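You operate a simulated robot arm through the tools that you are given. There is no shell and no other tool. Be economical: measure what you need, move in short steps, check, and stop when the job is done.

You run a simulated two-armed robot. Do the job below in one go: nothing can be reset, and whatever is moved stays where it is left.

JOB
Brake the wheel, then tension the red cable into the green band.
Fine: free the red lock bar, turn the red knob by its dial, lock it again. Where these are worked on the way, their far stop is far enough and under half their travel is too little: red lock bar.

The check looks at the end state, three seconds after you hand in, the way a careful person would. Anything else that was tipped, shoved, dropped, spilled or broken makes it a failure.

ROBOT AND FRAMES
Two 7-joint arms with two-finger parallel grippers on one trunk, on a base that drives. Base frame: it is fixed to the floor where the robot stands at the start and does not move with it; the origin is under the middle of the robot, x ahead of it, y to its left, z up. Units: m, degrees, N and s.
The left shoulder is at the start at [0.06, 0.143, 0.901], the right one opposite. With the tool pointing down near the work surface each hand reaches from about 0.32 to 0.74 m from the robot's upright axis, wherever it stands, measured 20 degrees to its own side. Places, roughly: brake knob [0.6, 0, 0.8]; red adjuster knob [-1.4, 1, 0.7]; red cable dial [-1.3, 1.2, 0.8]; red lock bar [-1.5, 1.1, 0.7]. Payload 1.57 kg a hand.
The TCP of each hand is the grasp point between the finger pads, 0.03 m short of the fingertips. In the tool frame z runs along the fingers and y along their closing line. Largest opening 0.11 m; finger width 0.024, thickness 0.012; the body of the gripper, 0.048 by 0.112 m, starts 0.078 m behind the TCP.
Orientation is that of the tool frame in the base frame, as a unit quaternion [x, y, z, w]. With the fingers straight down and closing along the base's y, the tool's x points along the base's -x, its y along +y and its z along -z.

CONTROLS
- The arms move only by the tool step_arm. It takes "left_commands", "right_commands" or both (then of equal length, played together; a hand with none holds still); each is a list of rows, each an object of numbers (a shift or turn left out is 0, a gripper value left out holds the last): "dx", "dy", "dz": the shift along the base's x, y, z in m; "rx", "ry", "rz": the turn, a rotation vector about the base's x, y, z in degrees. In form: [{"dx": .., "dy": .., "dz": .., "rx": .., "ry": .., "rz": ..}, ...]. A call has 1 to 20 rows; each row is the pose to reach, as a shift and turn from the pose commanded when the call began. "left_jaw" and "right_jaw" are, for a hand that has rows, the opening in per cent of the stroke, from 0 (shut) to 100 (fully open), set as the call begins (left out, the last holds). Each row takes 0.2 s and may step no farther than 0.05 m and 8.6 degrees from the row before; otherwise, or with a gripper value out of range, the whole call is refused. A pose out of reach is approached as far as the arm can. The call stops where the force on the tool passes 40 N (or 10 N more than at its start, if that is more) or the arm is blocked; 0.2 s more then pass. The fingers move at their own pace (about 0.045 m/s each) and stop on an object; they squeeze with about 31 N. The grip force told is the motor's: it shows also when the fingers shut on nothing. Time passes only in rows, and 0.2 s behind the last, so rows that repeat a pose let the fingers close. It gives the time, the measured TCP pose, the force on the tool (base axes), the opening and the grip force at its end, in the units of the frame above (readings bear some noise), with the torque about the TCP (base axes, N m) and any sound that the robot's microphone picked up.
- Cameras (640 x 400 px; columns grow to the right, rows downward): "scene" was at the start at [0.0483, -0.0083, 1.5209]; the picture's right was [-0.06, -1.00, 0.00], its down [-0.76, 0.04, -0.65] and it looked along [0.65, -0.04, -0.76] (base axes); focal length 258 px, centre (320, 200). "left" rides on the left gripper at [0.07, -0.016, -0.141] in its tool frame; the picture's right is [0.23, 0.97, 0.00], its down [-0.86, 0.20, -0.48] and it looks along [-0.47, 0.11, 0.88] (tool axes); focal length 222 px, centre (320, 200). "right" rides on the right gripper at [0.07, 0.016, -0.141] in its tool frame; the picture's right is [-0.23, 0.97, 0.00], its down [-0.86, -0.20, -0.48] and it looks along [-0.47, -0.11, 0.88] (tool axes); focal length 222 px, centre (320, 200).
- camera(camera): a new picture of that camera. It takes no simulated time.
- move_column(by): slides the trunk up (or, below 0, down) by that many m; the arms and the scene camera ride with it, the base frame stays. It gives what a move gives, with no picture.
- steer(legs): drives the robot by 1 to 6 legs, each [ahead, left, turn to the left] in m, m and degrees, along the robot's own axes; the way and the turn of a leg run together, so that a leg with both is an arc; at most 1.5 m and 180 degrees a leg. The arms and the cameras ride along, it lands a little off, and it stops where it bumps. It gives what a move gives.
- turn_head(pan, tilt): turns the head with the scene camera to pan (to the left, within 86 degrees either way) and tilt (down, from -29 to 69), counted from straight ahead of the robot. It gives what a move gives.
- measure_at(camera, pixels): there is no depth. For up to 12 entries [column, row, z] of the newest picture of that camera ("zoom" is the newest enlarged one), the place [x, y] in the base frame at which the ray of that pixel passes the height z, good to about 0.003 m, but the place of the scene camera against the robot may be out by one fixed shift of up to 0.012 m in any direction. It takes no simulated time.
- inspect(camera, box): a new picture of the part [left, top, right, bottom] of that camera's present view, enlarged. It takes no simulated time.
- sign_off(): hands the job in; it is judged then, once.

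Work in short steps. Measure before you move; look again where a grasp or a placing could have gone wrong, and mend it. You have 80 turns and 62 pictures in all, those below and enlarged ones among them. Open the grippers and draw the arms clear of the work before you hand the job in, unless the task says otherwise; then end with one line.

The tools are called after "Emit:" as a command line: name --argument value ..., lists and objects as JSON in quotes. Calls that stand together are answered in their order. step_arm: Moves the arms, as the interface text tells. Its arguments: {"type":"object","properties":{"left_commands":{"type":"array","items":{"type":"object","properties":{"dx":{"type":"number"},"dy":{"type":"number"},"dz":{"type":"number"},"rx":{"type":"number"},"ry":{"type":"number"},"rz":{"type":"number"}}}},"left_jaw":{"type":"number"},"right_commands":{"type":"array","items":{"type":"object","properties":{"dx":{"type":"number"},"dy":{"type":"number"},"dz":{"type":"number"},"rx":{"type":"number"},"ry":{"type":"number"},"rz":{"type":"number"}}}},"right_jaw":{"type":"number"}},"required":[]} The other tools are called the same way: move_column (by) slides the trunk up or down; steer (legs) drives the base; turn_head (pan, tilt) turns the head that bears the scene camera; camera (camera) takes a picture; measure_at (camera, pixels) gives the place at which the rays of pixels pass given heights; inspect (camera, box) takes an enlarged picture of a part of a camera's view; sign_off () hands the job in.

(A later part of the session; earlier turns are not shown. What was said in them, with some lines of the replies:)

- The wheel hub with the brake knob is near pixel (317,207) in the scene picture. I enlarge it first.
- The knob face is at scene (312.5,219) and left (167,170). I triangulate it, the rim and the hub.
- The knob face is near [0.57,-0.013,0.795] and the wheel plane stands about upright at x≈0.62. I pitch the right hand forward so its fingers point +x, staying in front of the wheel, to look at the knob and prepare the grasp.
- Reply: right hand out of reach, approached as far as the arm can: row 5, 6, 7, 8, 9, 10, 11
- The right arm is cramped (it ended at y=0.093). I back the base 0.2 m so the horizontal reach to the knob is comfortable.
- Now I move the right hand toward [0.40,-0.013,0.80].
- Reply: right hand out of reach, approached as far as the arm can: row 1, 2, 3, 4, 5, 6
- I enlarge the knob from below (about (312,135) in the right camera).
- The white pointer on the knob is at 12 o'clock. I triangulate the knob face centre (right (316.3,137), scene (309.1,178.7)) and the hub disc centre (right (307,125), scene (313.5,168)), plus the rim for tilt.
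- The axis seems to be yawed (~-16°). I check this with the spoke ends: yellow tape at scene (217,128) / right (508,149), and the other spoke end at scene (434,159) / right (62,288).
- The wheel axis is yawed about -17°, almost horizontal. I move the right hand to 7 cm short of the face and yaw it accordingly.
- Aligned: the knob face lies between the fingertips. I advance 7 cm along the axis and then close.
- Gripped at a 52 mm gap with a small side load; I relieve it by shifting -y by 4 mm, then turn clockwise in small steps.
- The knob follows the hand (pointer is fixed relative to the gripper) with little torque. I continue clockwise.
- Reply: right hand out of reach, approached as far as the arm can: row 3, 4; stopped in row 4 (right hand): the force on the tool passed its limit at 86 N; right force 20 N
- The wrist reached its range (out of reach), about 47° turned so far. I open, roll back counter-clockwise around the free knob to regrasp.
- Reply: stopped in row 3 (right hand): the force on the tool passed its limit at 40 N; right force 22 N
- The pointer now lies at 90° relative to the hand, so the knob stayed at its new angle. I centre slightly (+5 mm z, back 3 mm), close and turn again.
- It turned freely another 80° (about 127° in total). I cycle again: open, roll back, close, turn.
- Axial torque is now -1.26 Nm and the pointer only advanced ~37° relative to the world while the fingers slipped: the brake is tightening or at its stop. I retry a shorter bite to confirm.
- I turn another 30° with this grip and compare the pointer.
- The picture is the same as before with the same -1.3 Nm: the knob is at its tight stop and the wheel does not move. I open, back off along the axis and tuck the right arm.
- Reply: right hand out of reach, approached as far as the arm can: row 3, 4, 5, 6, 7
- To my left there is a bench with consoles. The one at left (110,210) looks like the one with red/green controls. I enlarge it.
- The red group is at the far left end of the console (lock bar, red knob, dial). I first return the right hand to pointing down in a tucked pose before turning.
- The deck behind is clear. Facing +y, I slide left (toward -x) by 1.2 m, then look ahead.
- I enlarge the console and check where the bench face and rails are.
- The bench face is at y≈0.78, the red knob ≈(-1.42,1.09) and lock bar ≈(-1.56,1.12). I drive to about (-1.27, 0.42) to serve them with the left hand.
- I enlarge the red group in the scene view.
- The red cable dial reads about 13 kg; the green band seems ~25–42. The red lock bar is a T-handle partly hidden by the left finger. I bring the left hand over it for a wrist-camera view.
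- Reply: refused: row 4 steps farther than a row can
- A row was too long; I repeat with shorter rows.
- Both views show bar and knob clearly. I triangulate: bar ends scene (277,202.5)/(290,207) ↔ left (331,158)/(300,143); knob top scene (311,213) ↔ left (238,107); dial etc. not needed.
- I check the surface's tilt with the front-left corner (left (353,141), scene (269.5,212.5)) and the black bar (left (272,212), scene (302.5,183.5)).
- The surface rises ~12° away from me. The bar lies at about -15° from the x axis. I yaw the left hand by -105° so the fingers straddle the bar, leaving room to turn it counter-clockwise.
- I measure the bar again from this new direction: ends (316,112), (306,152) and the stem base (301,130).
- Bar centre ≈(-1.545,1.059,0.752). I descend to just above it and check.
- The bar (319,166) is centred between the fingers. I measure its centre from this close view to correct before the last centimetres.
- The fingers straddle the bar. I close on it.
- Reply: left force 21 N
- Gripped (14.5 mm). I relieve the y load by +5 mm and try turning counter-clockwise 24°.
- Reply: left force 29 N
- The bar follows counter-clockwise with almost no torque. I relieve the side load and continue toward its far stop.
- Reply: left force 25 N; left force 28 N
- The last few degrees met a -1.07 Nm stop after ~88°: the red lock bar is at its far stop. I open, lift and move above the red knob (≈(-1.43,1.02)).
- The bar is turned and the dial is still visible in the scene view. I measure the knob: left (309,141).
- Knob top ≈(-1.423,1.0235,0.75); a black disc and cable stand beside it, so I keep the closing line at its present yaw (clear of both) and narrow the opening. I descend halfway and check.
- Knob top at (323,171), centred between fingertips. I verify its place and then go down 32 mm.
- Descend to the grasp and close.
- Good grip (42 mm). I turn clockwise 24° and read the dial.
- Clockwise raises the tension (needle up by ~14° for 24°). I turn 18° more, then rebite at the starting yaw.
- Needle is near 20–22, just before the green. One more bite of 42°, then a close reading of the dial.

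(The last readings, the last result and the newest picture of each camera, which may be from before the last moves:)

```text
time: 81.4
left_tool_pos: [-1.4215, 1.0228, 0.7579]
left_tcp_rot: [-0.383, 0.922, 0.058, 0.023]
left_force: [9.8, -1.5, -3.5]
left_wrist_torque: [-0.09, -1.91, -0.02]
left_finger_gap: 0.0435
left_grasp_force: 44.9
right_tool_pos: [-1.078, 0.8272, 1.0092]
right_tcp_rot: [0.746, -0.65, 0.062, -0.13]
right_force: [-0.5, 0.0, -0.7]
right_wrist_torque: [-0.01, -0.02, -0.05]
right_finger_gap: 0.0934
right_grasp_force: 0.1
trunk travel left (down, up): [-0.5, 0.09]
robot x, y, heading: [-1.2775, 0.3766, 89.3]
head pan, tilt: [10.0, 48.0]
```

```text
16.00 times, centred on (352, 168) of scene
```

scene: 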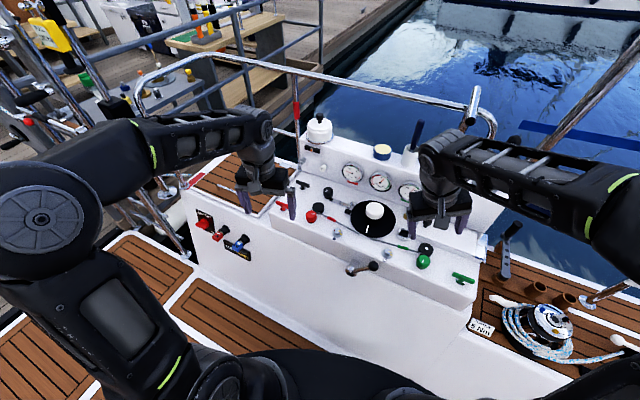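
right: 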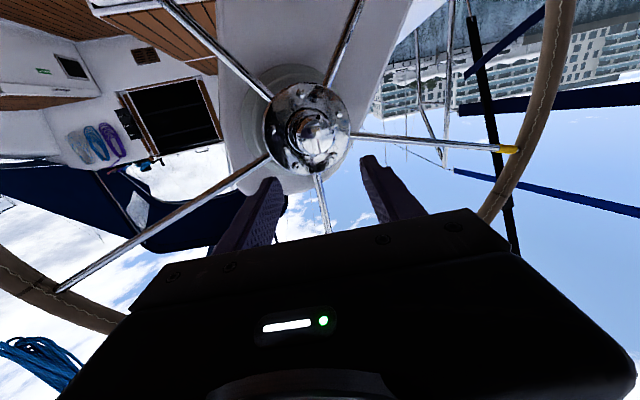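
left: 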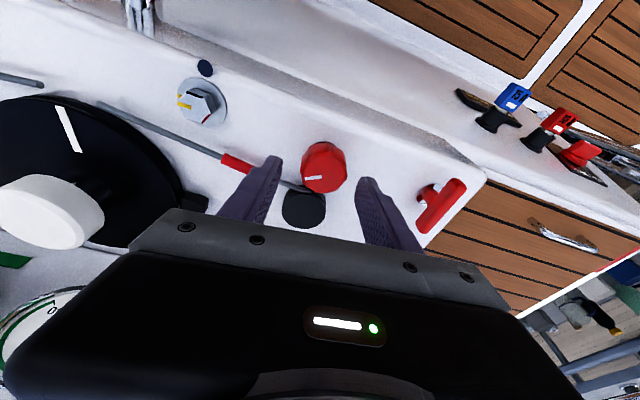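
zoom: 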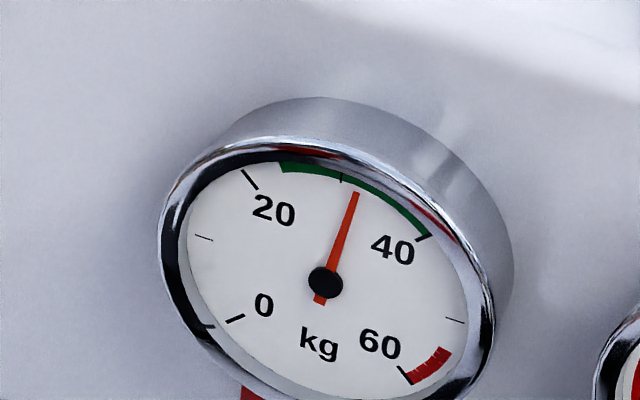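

Green spans about 24–40 and the needle is at ≈31.5, mid-band. I release the knob, lift and go back above the lock bar with yaw +30°.

Emit:
step_arm --left_commands '[{}, {}]' --left_jaw 57

Emit:
step_arm --left_commands '[{"dz": 0.03, "dy": -0.003}, {"dz": 0.06, "dy": -0.006}, {"dz": 0.09, "dy": -0.01}, {"dz": 0.09, "dx": -0.035, "dy": 0.0, "rz": 7}, {"dz": 0.09, "dx": -0.07, "dy": 0.01, "rz": 14}, {"dz": 0.09, "dx": -0.1, "dy": 0.02, "rz": 21}, {"dz": 0.08, "dx": -0.122, "dy": 0.024, "rz": 28}, {"dz": 0.06, "dx": -0.122, "dy": 0.028, "rz": 28}, {"dz": 0.06, "dx": -0.122, "dy": 0.028, "rz": 28}]'

Emit:
camera --camera "left"

Emit:
inspect --camera "scene" --box '[240, 140, 400, 240]'

```text
time: 82.0
left_tool_pos: [-1.4254, 1.0223, 0.7582]
left_tcp_rot: [-0.386, 0.921, 0.058, 0.022]
left_force: [-0.6, 0.6, -0.5]
left_wrist_torque: [0.02, 0.01, 0.0]
left_finger_gap: 0.0627
left_grasp_force: 0.1
right_tool_pos: [-1.078, 0.8281, 1.0099]
right_tcp_rot: [0.747, -0.649, 0.063, -0.13]
right_force: [-0.2, -0.9, -0.2]
right_wrist_torque: [0.02, -0.01, 0.0]
right_finger_gap: 0.0936
right_grasp_force: 0.0
trunk travel left (down, up): [-0.5, 0.09]
robot x, y, heading: [-1.2797, 0.3799, 89.5]
head pan, tilt: [10.0, 48.0]
```

```text
time: 84.0
left_tool_pos: [-1.5443, 1.0522, 0.8184]
left_tcp_rot: [-0.598, 0.799, 0.062, 0.009]
left_force: [-0.3, 0.1, -0.1]
left_wrist_torque: [-0.01, 0.02, 0.02]
left_finger_gap: 0.0628
left_grasp_force: 0.0
right_tool_pos: [-1.0785, 0.828, 1.011]
right_tcp_rot: [0.747, -0.649, 0.062, -0.13]
right_force: [-0.3, -0.4, 0.3]
right_wrist_torque: [-0.01, 0.03, -0.03]
right_finger_gap: 0.0934
right_grasp_force: 0.0
trunk travel left (down, up): [-0.5, 0.09]
robot x, y, heading: [-1.2811, 0.3788, 89.6]
head pan, tilt: [10.0, 48.0]
```

```text
12 pictures are left
```

left: 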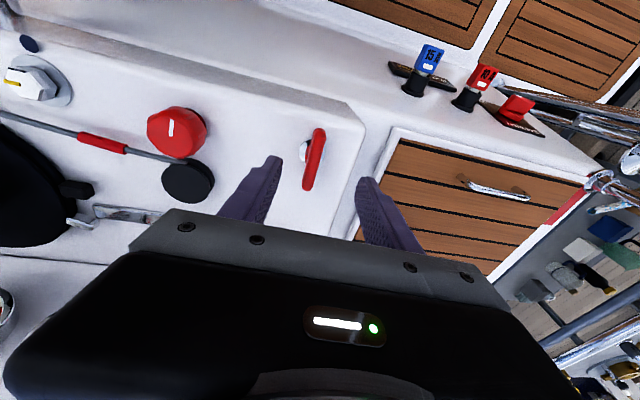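

```text
4.00 times, centred on (320, 190) of scene
```

zoom: 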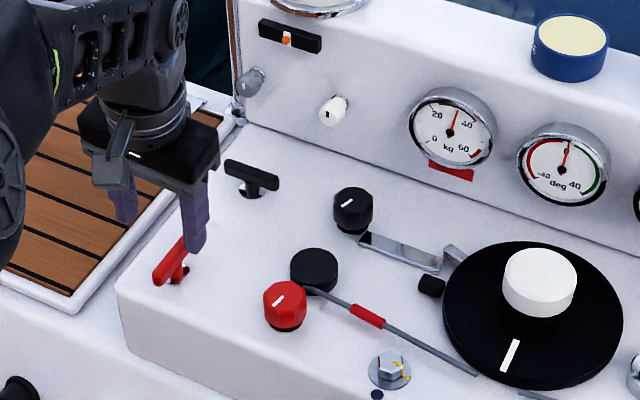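

The dial holds ~31. The bar is centred at left (314,158); I measure it before descending.

Emit:
measure_at --camera "left" --pixels '[[319, 130, 0.752], [308, 188, 0.752], [314, 159, 0.745], [314, 159, 0.755]]'

```text
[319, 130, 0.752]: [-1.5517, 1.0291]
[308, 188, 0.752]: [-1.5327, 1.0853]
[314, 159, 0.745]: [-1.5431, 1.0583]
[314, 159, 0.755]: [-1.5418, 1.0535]
```

Bar centre ≈(-1.542,1.057), direction 71°: the hand is square to it. I descend, close, and turn back clockwise.

Emit:
step_arm --left_commands '[{"dx": 0.001, "dy": 0.001, "dz": -0.02}, {"dx": 0.002, "dy": 0.002, "dz": -0.038}, {"dx": 0.003, "dy": 0.003, "dz": -0.051}, {"dx": 0.003, "dy": 0.003, "dz": -0.051}]' --left_jaw 45

Emit:
step_arm --left_commands '[{}, {}, {}, {}, {}]' --left_jaw 0

Emit:
step_arm --left_commands '[{"rz": -6, "ry": 0.7}, {"rz": -12, "ry": 1.4}, {"rz": -18, "ry": 2.1}]'

Emit:
inspect --camera "left" --box '[220, 100, 420, 225]'

```text
time: 85.0
left_tool_pos: [-1.5419, 1.0518, 0.7655]
left_tcp_rot: [-0.597, 0.8, 0.062, 0.009]
left_force: [-0.7, 0.1, -0.2]
left_wrist_torque: [-0.02, 0.0, 0.01]
left_finger_gap: 0.0494
left_grasp_force: 0.1
right_tool_pos: [-1.0785, 0.828, 1.0113]
right_tcp_rot: [0.747, -0.649, 0.062, -0.129]
right_force: [-0.2, 0.1, 0.8]
right_wrist_torque: [-0.01, 0.0, -0.01]
right_finger_gap: 0.0935
right_grasp_force: 0.0
trunk travel left (down, up): [-0.5, 0.09]
robot x, y, heading: [-1.2755, 0.3776, 89.4]
head pan, tilt: [10.0, 48.0]
```

```text
time: 86.2
left_tool_pos: [-1.5425, 1.0529, 0.766]
left_tcp_rot: [-0.597, 0.8, 0.061, 0.008]
left_force: [-4.3, 2.9, 0.7]
left_wrist_torque: [-0.32, -0.24, -0.64]
left_finger_gap: 0.0135
left_grasp_force: 30.4
right_tool_pos: [-1.0787, 0.8294, 1.0107]
right_tcp_rot: [0.747, -0.649, 0.063, -0.13]
right_force: [0.0, 0.1, -0.3]
right_wrist_torque: [-0.01, 0.01, 0.02]
right_finger_gap: 0.0936
right_grasp_force: 0.1
trunk travel left (down, up): [-0.5, 0.09]
robot x, y, heading: [-1.2804, 0.3807, 89.5]
head pan, tilt: [10.0, 48.0]
```

```text
time: 87.0
left_tool_pos: [-1.5456, 1.0551, 0.7671]
left_tcp_rot: [-0.463, 0.883, 0.07, 0.001]
left_force: [-9.9, 2.4, -5.2]
left_wrist_torque: [0.35, -0.67, 0.08]
left_finger_gap: 0.014
left_grasp_force: 30.8
right_tool_pos: [-1.0791, 0.8292, 1.0093]
right_tcp_rot: [0.747, -0.649, 0.063, -0.13]
right_force: [-0.4, -0.2, -0.2]
right_wrist_torque: [-0.03, -0.02, -0.01]
right_finger_gap: 0.0934
right_grasp_force: 0.1
trunk travel left (down, up): [-0.5, 0.09]
robot x, y, heading: [-1.2782, 0.3784, 89.6]
head pan, tilt: [10.0, 48.0]
```

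```text
3.20 times, centred on (320, 162) of left
```

zoom: 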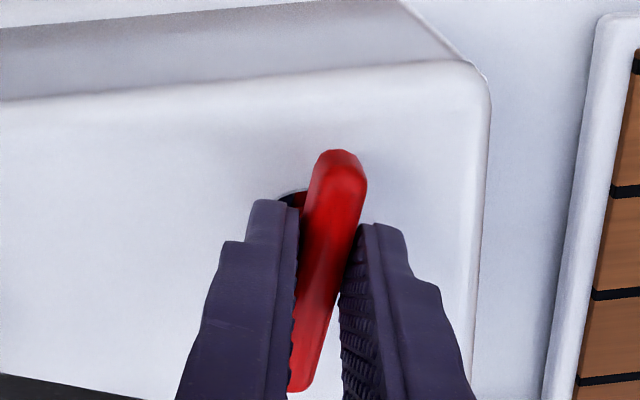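

The bar follows. I continue clockwise to the locked stop (about 70° more).

Emit:
step_arm --left_commands '[{"rz": -7, "ry": 0.8}, {"rz": -14, "ry": 1.6}, {"rz": -21, "ry": 2.4}, {"rz": -28, "ry": 3.2}, {"rz": -35, "ry": 4}, {"rz": -42, "ry": 4.8}]'

Emit:
step_arm --left_commands '[{"rz": -7, "ry": 0.8}, {"rz": -14, "ry": 1.6}, {"rz": -21, "ry": 2.4}, {"rz": -28, "ry": 3.2}, {"rz": -35, "ry": 4}, {"rz": -40, "ry": 4.6}]'

Emit:
inspect --camera "left" --box '[220, 100, 420, 225]'

```text
time: 88.4
left_tool_pos: [-1.5446, 1.0561, 0.7675]
left_tcp_rot: [-0.112, 0.99, 0.085, -0.008]
left_force: [-17.7, 19.0, -2.0]
left_wrist_torque: [0.16, -0.44, 0.15]
left_finger_gap: 0.0145
left_grasp_force: 29.9
right_tool_pos: [-1.079, 0.8303, 1.01]
right_tcp_rot: [0.747, -0.65, 0.063, -0.129]
right_force: [0.3, -0.2, -0.4]
right_wrist_torque: [-0.02, 0.03, 0.01]
right_finger_gap: 0.0932
right_grasp_force: 0.0
trunk travel left (down, up): [-0.5, 0.09]
robot x, y, heading: [-1.2813, 0.3808, 89.4]
head pan, tilt: [10.0, 48.0]
```

```text
time: 89.8
left_tool_pos: [-1.5428, 1.0564, 0.7687]
left_tcp_rot: [0.236, 0.967, 0.089, -0.017]
left_force: [-3.1, 21.7, 11.7]
left_wrist_torque: [-0.11, -0.48, 1.05]
left_finger_gap: 0.018
left_grasp_force: 32.7
right_tool_pos: [-1.0772, 0.8298, 1.0094]
right_tcp_rot: [0.747, -0.649, 0.063, -0.129]
right_force: [0.5, -0.1, 0.1]
right_wrist_torque: [0.02, 0.03, -0.03]
right_finger_gap: 0.0939
right_grasp_force: 0.1
trunk travel left (down, up): [-0.5, 0.09]
robot x, y, heading: [-1.2758, 0.376, 89.2]
head pan, tilt: [10.0, 48.0]
```

```text
3.20 times, centred on (320, 162) of left
```

zoom: 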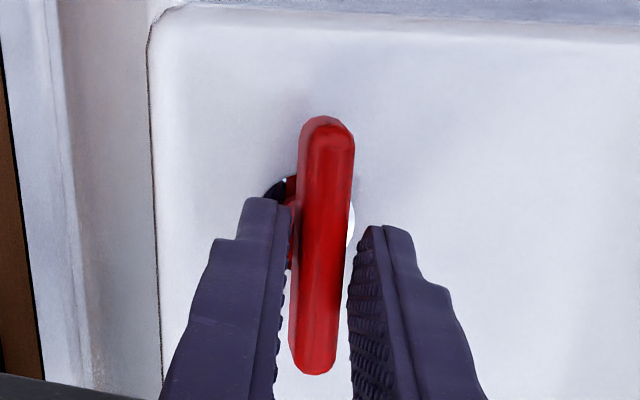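

The stop pushes back at +1.05 Nm and the bar slipped in the fingers: it is locked. I open, lift and retreat, then check bar and dial.

Emit:
step_arm --left_commands '[{}, {}, {}]' --left_jaw 60

Emit:
step_arm --left_commands '[{"dz": 0.03, "dy": -0.003}, {"dz": 0.06, "dy": -0.006}, {"dz": 0.1, "dy": -0.012}, {"dz": 0.14, "dy": -0.03}, {"dz": 0.17, "dy": -0.06}, {"dz": 0.19, "dy": -0.1}, {"dz": 0.2, "dy": -0.14}, {"dz": 0.2, "dy": -0.18}, {"dz": 0.2, "dy": -0.22}]'

Emit:
inspect --camera "scene" --box '[240, 140, 400, 240]'

Emit:
inspect --camera "scene" --box '[336, 158, 368, 178]'

```text
time: 90.6
left_tool_pos: [-1.5433, 1.0523, 0.7668]
left_tcp_rot: [0.237, 0.968, 0.085, -0.018]
left_force: [0.5, -0.1, 0.5]
left_wrist_torque: [0.0, 0.01, -0.01]
left_finger_gap: 0.0661
left_grasp_force: 0.0
right_tool_pos: [-1.0791, 0.8286, 1.0105]
right_tcp_rot: [0.747, -0.65, 0.062, -0.13]
right_force: [0.0, -0.3, 0.6]
right_wrist_torque: [0.04, 0.01, 0.0]
right_finger_gap: 0.0936
right_grasp_force: 0.0
trunk travel left (down, up): [-0.5, 0.09]
robot x, y, heading: [-1.2777, 0.3785, 89.4]
head pan, tilt: [10.0, 48.0]
```

```text
time: 92.6
left_tool_pos: [-1.5466, 0.8303, 0.9681]
left_tcp_rot: [0.236, 0.968, 0.085, -0.018]
left_force: [-0.7, -1.7, 0.3]
left_wrist_torque: [0.01, 0.02, -0.02]
left_finger_gap: 0.066
left_grasp_force: 0.0
right_tool_pos: [-1.0784, 0.8282, 1.0113]
right_tcp_rot: [0.747, -0.649, 0.063, -0.129]
right_force: [-0.2, 0.5, 0.2]
right_wrist_torque: [-0.01, 0.01, 0.0]
right_finger_gap: 0.0935
right_grasp_force: 0.0
trunk travel left (down, up): [-0.5, 0.09]
robot x, y, heading: [-1.2765, 0.3749, 89.4]
head pan, tilt: [10.0, 48.0]
```

```text
4.00 times, centred on (320, 190) of scene
```

zoom: 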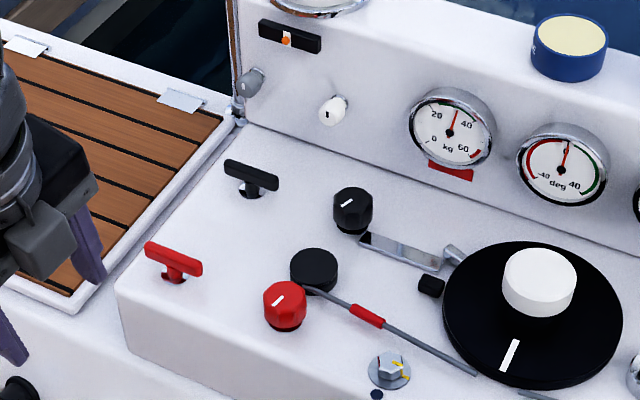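

```text
16.00 times, centred on (352, 168) of scene
```

zoom: 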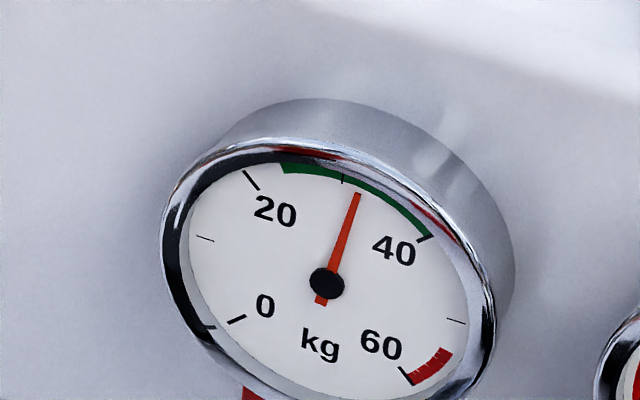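

Bar is back in its locked orientation and the needle rests at ≈31.5 in the green. A last glance at the wheel and brake knob.

Emit:
turn_head --pan -86 --tilt 25

Emit:
camera --camera "scene"

```text
time: 94.3
left_tool_pos: [-1.5483, 0.8325, 0.9679]
left_tcp_rot: [0.237, 0.968, 0.086, -0.018]
left_force: [-0.7, 0.3, 0.1]
left_wrist_torque: [0.04, 0.01, 0.02]
left_finger_gap: 0.0662
left_grasp_force: 0.1
right_tool_pos: [-1.0777, 0.8273, 1.0104]
right_tcp_rot: [0.747, -0.649, 0.062, -0.129]
right_force: [0.5, 0.0, -0.1]
right_wrist_torque: [-0.01, 0.0, -0.01]
right_finger_gap: 0.0935
right_grasp_force: 0.0
trunk travel left (down, up): [-0.5, 0.09]
robot x, y, heading: [-1.2789, 0.3785, 89.5]
head pan, tilt: [-85.9, 25.0]
```

```text
6 pictures are left
```

scene: 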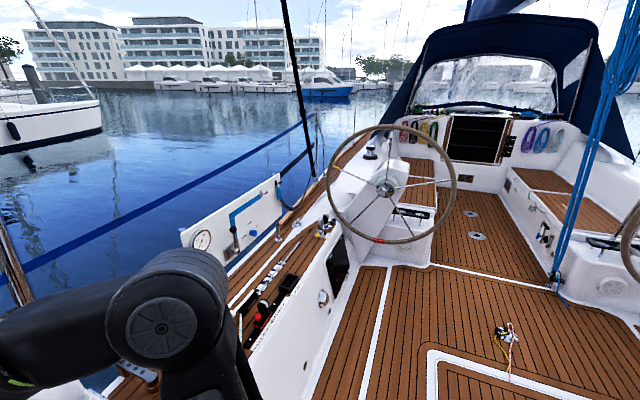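

The wheel stands as before (red tape at the bottom), the grippers are open and the arms are clear of the work. I hand in.

Emit:
sign_off

```text
The job is handed in.
```

I turned the wheel's brake knob clockwise to its stop. I freed the red lock bar to its far stop, tensioned the red cable to about 31.5 kg (the green band runs about 24–40), and turned the bar back to its locked stop. I took the knob's stop, and the wheel not turning against it, as the sign that the brake is on; I did not push the wheel itself to test it.
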